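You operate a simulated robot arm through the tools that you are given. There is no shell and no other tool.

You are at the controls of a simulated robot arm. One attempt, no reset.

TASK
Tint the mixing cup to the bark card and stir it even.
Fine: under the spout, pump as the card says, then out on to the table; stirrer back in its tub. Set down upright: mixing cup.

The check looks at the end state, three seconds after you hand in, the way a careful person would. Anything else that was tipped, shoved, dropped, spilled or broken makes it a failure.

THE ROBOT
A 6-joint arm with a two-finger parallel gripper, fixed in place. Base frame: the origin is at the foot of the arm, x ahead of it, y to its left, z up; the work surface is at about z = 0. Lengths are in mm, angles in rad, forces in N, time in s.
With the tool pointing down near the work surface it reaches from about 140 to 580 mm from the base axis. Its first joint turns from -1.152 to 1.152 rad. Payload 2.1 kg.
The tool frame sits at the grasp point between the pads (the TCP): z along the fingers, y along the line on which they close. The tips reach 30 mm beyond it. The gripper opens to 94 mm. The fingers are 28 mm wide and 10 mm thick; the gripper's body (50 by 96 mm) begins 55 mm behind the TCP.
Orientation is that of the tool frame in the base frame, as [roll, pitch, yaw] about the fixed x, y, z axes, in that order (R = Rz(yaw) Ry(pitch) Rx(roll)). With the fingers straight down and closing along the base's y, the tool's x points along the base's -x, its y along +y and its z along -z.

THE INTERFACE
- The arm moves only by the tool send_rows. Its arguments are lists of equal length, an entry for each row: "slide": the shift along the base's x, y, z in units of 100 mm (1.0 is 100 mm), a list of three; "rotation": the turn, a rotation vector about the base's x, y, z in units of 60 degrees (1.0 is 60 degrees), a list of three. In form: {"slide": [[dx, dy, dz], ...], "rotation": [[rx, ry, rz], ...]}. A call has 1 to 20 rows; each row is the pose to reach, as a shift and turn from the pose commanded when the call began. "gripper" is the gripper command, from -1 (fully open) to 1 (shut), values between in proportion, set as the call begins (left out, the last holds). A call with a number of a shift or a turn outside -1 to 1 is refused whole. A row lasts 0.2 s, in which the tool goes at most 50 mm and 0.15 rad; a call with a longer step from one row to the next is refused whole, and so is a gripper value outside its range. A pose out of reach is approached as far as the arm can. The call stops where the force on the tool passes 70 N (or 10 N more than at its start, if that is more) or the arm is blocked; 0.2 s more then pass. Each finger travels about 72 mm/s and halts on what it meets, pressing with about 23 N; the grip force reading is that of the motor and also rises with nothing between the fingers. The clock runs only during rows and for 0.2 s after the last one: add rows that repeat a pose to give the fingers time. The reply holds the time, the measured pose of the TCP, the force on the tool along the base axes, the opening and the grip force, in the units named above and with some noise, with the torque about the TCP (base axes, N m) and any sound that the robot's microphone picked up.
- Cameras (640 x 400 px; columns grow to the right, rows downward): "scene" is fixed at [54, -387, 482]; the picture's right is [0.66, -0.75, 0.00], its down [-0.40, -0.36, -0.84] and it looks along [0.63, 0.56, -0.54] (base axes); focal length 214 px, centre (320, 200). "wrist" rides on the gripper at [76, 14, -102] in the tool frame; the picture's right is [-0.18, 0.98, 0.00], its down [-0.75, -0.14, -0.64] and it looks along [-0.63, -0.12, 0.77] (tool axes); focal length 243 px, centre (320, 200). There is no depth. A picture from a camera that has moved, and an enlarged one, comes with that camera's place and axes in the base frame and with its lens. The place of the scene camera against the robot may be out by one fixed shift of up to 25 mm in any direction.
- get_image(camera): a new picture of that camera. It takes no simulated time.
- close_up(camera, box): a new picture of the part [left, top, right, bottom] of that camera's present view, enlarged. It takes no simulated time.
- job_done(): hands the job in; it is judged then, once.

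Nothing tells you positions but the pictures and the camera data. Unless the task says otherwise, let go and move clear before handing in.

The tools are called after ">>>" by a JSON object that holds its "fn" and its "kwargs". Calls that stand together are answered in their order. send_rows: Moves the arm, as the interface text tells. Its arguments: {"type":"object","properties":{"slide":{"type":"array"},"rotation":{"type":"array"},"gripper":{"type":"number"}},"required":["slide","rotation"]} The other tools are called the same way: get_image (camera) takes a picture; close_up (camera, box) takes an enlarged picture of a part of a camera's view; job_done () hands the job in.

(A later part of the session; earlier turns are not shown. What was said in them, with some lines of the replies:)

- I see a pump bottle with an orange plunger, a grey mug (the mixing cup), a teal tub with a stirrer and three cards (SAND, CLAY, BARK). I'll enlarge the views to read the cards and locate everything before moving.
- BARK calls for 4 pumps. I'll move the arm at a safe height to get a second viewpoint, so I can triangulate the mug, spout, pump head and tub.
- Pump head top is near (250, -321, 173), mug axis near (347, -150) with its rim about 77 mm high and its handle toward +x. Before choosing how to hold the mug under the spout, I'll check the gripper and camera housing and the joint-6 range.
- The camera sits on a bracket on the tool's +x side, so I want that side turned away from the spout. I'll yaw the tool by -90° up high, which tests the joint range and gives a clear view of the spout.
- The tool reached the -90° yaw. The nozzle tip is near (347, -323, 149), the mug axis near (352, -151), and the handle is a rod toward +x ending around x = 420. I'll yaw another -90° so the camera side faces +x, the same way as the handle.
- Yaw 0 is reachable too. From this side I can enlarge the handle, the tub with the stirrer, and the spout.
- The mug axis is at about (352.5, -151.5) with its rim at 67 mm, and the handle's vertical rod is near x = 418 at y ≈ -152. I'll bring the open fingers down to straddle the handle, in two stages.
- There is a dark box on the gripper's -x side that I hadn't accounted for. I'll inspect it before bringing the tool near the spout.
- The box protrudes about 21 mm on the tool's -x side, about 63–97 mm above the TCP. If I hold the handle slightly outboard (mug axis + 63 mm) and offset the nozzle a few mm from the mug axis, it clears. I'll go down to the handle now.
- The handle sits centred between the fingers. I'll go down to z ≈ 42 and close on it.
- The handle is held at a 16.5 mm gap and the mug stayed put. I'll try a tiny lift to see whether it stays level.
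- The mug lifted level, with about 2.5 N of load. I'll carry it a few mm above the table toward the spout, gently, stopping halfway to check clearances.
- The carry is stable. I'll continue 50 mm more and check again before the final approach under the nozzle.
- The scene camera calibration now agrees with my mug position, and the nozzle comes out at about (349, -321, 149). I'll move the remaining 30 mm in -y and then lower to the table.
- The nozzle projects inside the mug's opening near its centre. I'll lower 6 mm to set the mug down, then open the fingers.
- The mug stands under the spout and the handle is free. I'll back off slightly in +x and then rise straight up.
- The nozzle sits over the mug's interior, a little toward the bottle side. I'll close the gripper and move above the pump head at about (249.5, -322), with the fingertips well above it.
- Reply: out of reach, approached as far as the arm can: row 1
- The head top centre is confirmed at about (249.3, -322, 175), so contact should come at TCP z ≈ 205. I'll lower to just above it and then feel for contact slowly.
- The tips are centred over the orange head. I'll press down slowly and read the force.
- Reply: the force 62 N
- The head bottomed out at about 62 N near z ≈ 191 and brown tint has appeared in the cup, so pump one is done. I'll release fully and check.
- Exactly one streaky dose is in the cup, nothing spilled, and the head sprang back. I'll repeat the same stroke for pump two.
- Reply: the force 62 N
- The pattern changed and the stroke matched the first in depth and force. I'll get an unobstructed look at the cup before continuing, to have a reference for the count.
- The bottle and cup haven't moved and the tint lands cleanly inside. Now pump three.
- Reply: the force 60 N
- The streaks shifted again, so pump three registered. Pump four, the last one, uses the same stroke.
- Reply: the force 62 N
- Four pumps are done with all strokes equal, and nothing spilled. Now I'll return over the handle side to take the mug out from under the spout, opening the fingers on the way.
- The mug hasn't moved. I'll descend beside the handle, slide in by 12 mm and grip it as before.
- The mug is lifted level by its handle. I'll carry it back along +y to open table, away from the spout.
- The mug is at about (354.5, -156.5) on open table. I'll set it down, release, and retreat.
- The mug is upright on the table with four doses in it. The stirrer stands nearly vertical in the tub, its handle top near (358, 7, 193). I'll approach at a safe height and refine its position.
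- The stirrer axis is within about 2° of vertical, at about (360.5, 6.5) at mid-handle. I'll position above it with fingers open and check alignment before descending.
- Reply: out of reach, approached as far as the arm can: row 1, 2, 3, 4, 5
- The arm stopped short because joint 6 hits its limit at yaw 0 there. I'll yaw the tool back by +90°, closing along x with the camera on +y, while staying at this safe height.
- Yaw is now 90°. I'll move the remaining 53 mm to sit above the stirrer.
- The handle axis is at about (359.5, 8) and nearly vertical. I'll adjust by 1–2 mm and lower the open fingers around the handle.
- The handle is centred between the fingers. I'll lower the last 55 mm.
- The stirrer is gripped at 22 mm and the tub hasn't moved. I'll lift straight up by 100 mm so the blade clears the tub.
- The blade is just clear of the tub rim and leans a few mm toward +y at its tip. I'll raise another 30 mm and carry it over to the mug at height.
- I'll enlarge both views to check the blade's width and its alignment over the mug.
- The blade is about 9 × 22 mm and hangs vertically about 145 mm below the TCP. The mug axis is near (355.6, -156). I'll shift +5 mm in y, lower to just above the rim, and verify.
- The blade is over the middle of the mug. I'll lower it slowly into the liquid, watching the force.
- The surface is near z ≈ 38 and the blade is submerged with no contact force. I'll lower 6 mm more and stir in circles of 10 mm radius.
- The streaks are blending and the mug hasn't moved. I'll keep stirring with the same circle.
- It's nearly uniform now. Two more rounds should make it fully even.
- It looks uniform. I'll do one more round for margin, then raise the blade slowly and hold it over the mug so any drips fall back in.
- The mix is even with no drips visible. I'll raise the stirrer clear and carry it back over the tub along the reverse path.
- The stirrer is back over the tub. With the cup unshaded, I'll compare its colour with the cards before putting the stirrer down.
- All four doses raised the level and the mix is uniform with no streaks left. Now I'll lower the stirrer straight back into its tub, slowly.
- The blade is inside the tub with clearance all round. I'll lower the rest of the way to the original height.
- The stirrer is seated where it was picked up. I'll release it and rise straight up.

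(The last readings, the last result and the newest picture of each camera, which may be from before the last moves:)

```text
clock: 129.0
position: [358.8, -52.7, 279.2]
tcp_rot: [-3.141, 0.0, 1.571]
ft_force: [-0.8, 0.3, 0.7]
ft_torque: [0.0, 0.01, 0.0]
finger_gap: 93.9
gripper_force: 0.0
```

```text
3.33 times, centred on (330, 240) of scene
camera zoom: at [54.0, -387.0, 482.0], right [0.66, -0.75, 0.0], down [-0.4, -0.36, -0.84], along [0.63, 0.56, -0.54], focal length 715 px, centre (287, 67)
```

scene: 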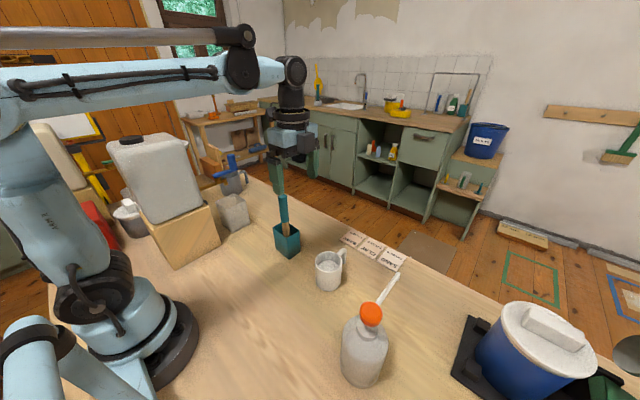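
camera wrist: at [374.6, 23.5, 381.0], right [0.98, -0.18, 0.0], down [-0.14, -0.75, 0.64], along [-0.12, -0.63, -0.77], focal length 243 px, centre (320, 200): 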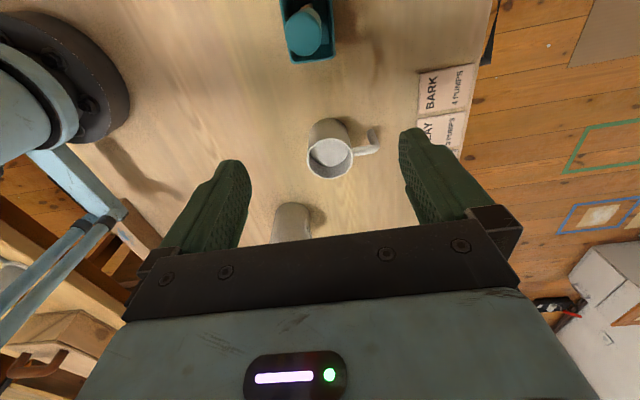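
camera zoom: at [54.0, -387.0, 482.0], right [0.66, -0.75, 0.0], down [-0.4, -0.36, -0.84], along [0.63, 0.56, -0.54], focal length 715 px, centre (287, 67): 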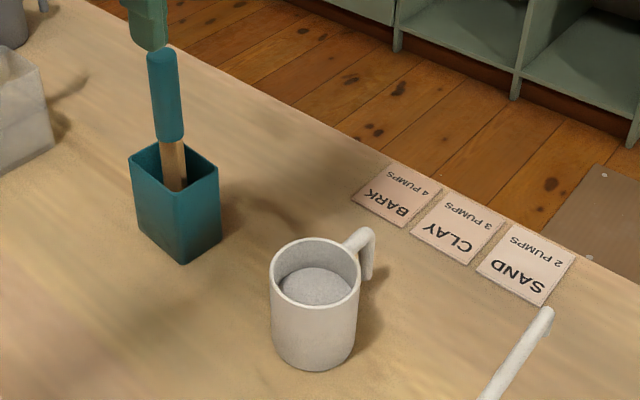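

To judge the tint properly, I'll zoom into small patches of the liquid and the cards under the same view.

>>> {"fn": "close_up", "kwargs": {"camera": "wrist", "box": [326, 142, 346, 162]}}

>>> {"fn": "close_up", "kwargs": {"camera": "wrist", "box": [415, 80, 460, 115]}}

>>> {"fn": "close_up", "kwargs": {"camera": "scene", "box": [316, 250, 346, 275]}}

```text
16.00 times, centred on (336, 152) of wrist
camera zoom: at [374.6, 23.5, 381.0], right [0.98, -0.18, 0.0], down [-0.14, -0.75, 0.64], along [-0.12, -0.63, -0.77], focal length 3882 px, centre (64, 968)
```

zoom: 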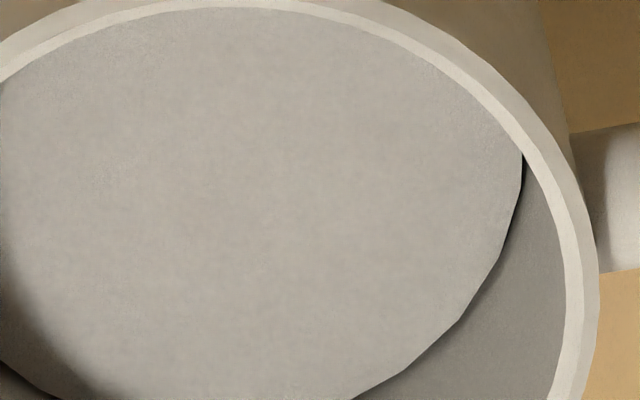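

```text
11.43 times, centred on (438, 98) of wrist
camera zoom: at [374.6, 23.5, 381.0], right [0.98, -0.18, 0.0], down [-0.14, -0.75, 0.64], along [-0.12, -0.63, -0.77], focal length 2773 px, centre (-1023, 1371)
```

zoom: 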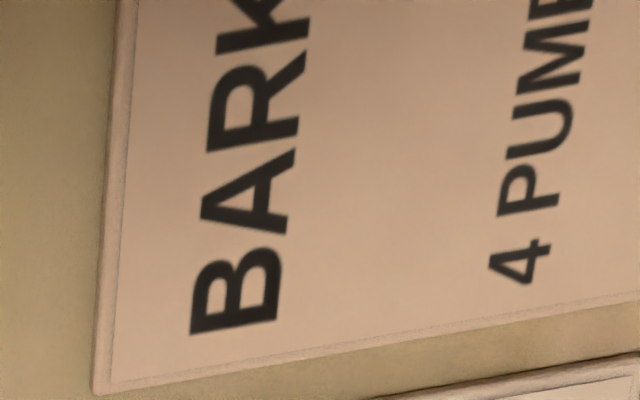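

```text
16.00 times, centred on (331, 262) of scene
camera zoom: at [54.0, -387.0, 482.0], right [0.66, -0.75, 0.0], down [-0.4, -0.36, -0.84], along [0.63, 0.56, -0.54], focal length 3432 px, centre (144, -800)
```

zoom: 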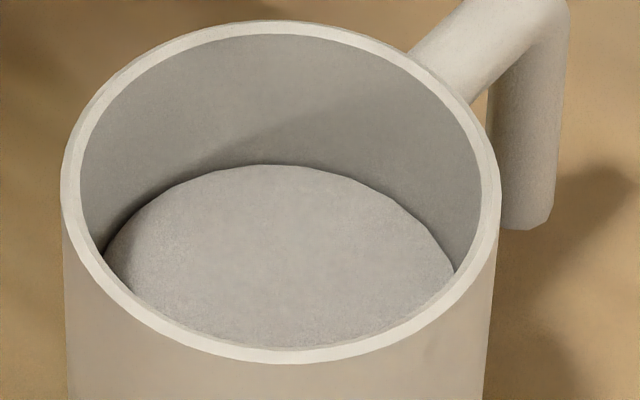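

>>> {"fn": "close_up", "kwargs": {"camera": "wrist", "box": [333, 147, 337, 150]}}

>>> {"fn": "close_up", "kwargs": {"camera": "wrist", "box": [441, 96, 445, 99]}}

>>> {"fn": "close_up", "kwargs": {"camera": "scene", "box": [340, 225, 410, 275]}}

```text
16.00 times, centred on (335, 148) of wrist
camera zoom: at [374.6, 23.5, 381.0], right [0.98, -0.18, 0.0], down [-0.14, -0.75, 0.64], along [-0.12, -0.63, -0.77], focal length 3882 px, centre (80, 1024)
```

zoom: 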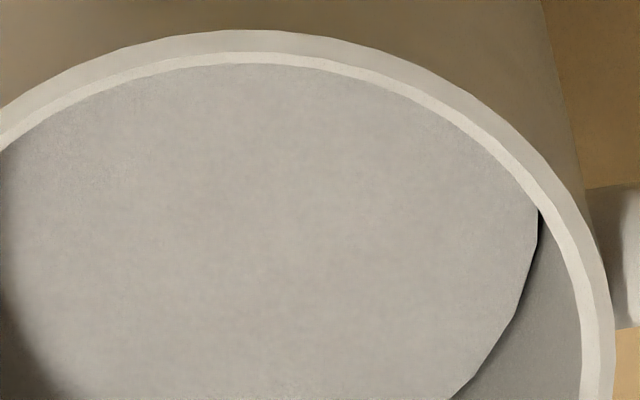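

```text
16.00 times, centred on (443, 98) of wrist
camera zoom: at [374.6, 23.5, 381.0], right [0.98, -0.18, 0.0], down [-0.14, -0.75, 0.64], along [-0.12, -0.63, -0.77], focal length 3882 px, centre (-1648, 1840)
```

zoom: 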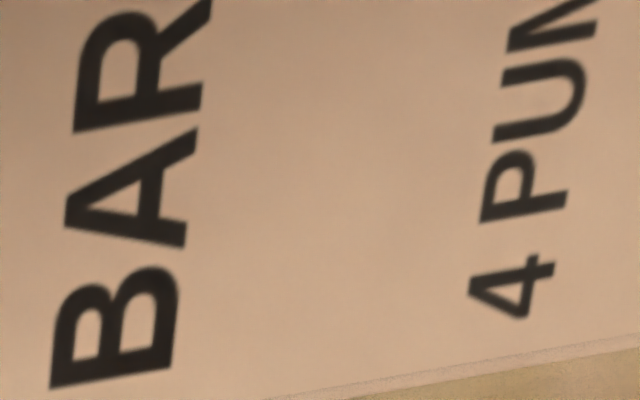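

```text
8.00 times, centred on (375, 250) of scene
camera zoom: at [54.0, -387.0, 482.0], right [0.66, -0.75, 0.0], down [-0.4, -0.36, -0.84], along [0.63, 0.56, -0.54], focal length 1716 px, centre (-120, -200)
```

zoom: 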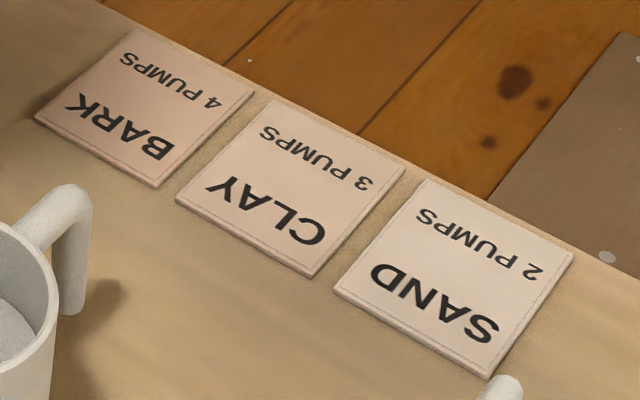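

The liquid is even, though its hue is hard to judge under this light. I'll check the pump's free travel on the bottle to be sure each of my strokes was a full one.

>>> {"fn": "close_up", "kwargs": {"camera": "scene", "box": [340, 295, 400, 395]}}

>>> {"fn": "close_up", "kwargs": {"camera": "scene", "box": [350, 295, 395, 335]}}

```text
4.00 times, centred on (370, 345) of scene
camera zoom: at [54.0, -387.0, 482.0], right [0.66, -0.75, 0.0], down [-0.4, -0.36, -0.84], along [0.63, 0.56, -0.54], focal length 858 px, centre (120, -380)
```

zoom: 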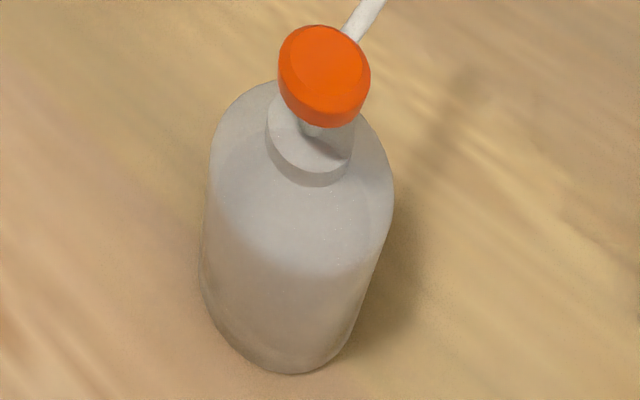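

```text
10.00 times, centred on (372, 315) of scene
camera zoom: at [54.0, -387.0, 482.0], right [0.66, -0.75, 0.0], down [-0.4, -0.36, -0.84], along [0.63, 0.56, -0.54], focal length 2145 px, centre (-205, -950)
```

zoom: 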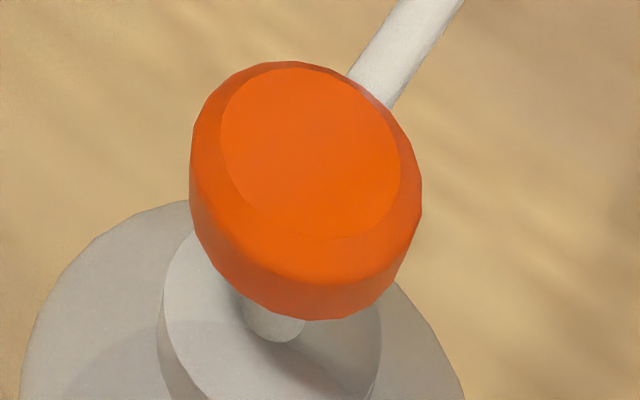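

>>> {"fn": "close_up", "kwargs": {"camera": "wrist", "box": [300, 70, 480, 180]}}

```text
3.56 times, centred on (390, 125) of wrist
camera zoom: at [374.6, 23.5, 381.0], right [0.98, -0.18, 0.0], down [-0.14, -0.75, 0.64], along [-0.12, -0.63, -0.77], focal length 863 px, centre (71, 467)
```

zoom: 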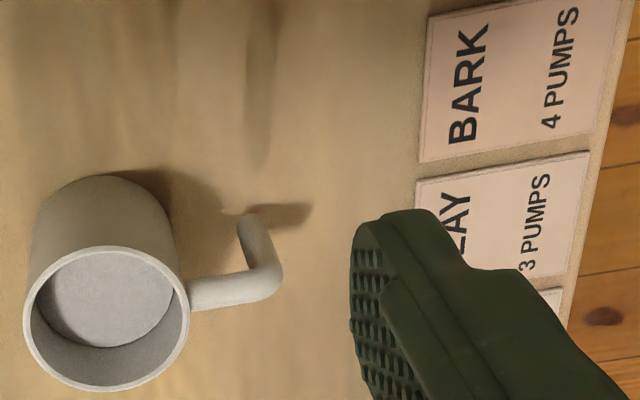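

All four strokes bottomed out at the same depth with equal force, and the level rose each time. The mix is even, the mug stands upright on the table, and the stirrer is back in its tub. I'll move the arm up and clear for a last look.

>>> {"fn": "send_rows", "kwargs": {"slide": [[0, 0, 0.3], [-0.1, 0, 0.6], [-0.3, 0, 0.8], [-0.3, 0, 0.8]], "rotation": [[0, 0, 0], [0, 0, 0], [0, 0, 0], [0, 0, 0]]}}

>>> {"fn": "get_image", "kwargs": {"camera": "scene"}}

>>> {"fn": "close_up", "kwargs": {"camera": "scene", "box": [260, 180, 420, 400]}}

>>> {"fn": "close_up", "kwargs": {"camera": "scene", "box": [316, 250, 346, 275]}}

```text
clock: 130.0
position: [327.7, -52.8, 359.8]
tcp_rot: [-3.141, 0.0, 1.57]
ft_force: [0.4, -0.1, 1.0]
ft_torque: [-0.01, 0.05, 0.0]
finger_gap: 94.0
gripper_force: 0.0
```

```text
taken
```

scene: 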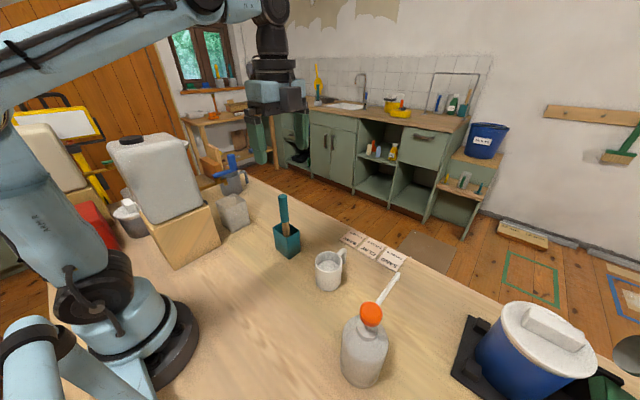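

```text
1.82 times, centred on (340, 290) of scene
camera zoom: at [54.0, -387.0, 482.0], right [0.66, -0.75, 0.0], down [-0.4, -0.36, -0.84], along [0.63, 0.56, -0.54], focal length 390 px, centre (284, 36)
```

zoom: 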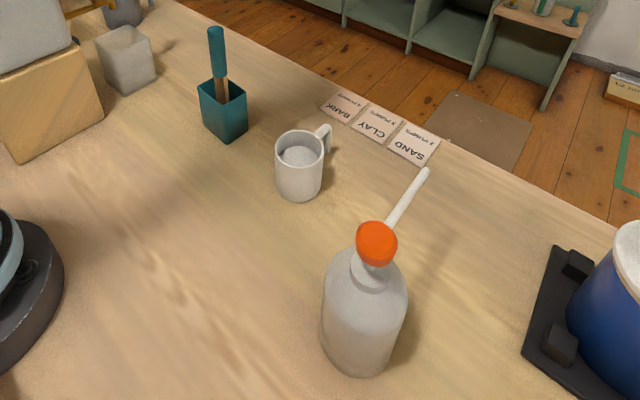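

```text
16.00 times, centred on (331, 262) of scene
camera zoom: at [54.0, -387.0, 482.0], right [0.66, -0.75, 0.0], down [-0.4, -0.36, -0.84], along [0.63, 0.56, -0.54], focal length 3432 px, centre (144, -800)
```

zoom: 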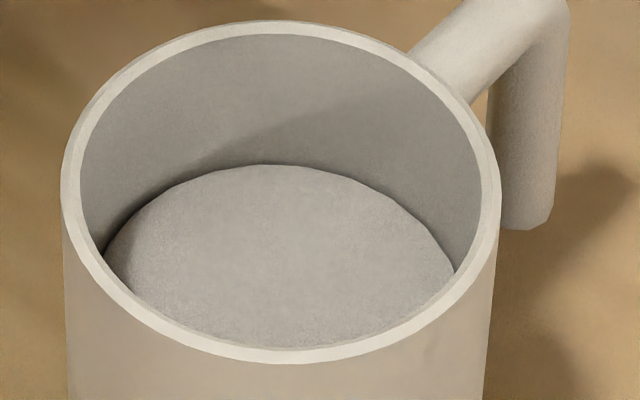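

The final scene shows the mug upright on open table with an even mix. The stirrer is in its tub, and the bottle and cards are where they started with nothing spilled. The gripper is open and clear, so I'm handing in.

One doubt remains. The mixed liquid still looks closer to grey than to the tan of the bark card, so the four-pump count rests on the strokes and the rising level, not on the colour.

>>> {"fn": "job_done", "kwargs": {}}

```text
The job is handed in.
```

I handed the job in with all the steps done, but the colour isn't confirmed. The stirred liquid still looks closer to grey than to the tan of the bark card.

- **Pumping:** the bark card says 4 pumps, and I gave exactly 4. Each stroke bottomed out at the same depth with about 60 N, and the streaks shifted and the level rose as I pumped. I took the card's count over the look of the liquid and added no more.
- **Stirring:** I stirred about 10 turns, until no streaks were left.
- **Final state:** the mixing cup is upright on open table near where it started, and the stirrer is back in its tub. The bottle and cards look undisturbed, and I saw no spills. The gripper is open and clear.
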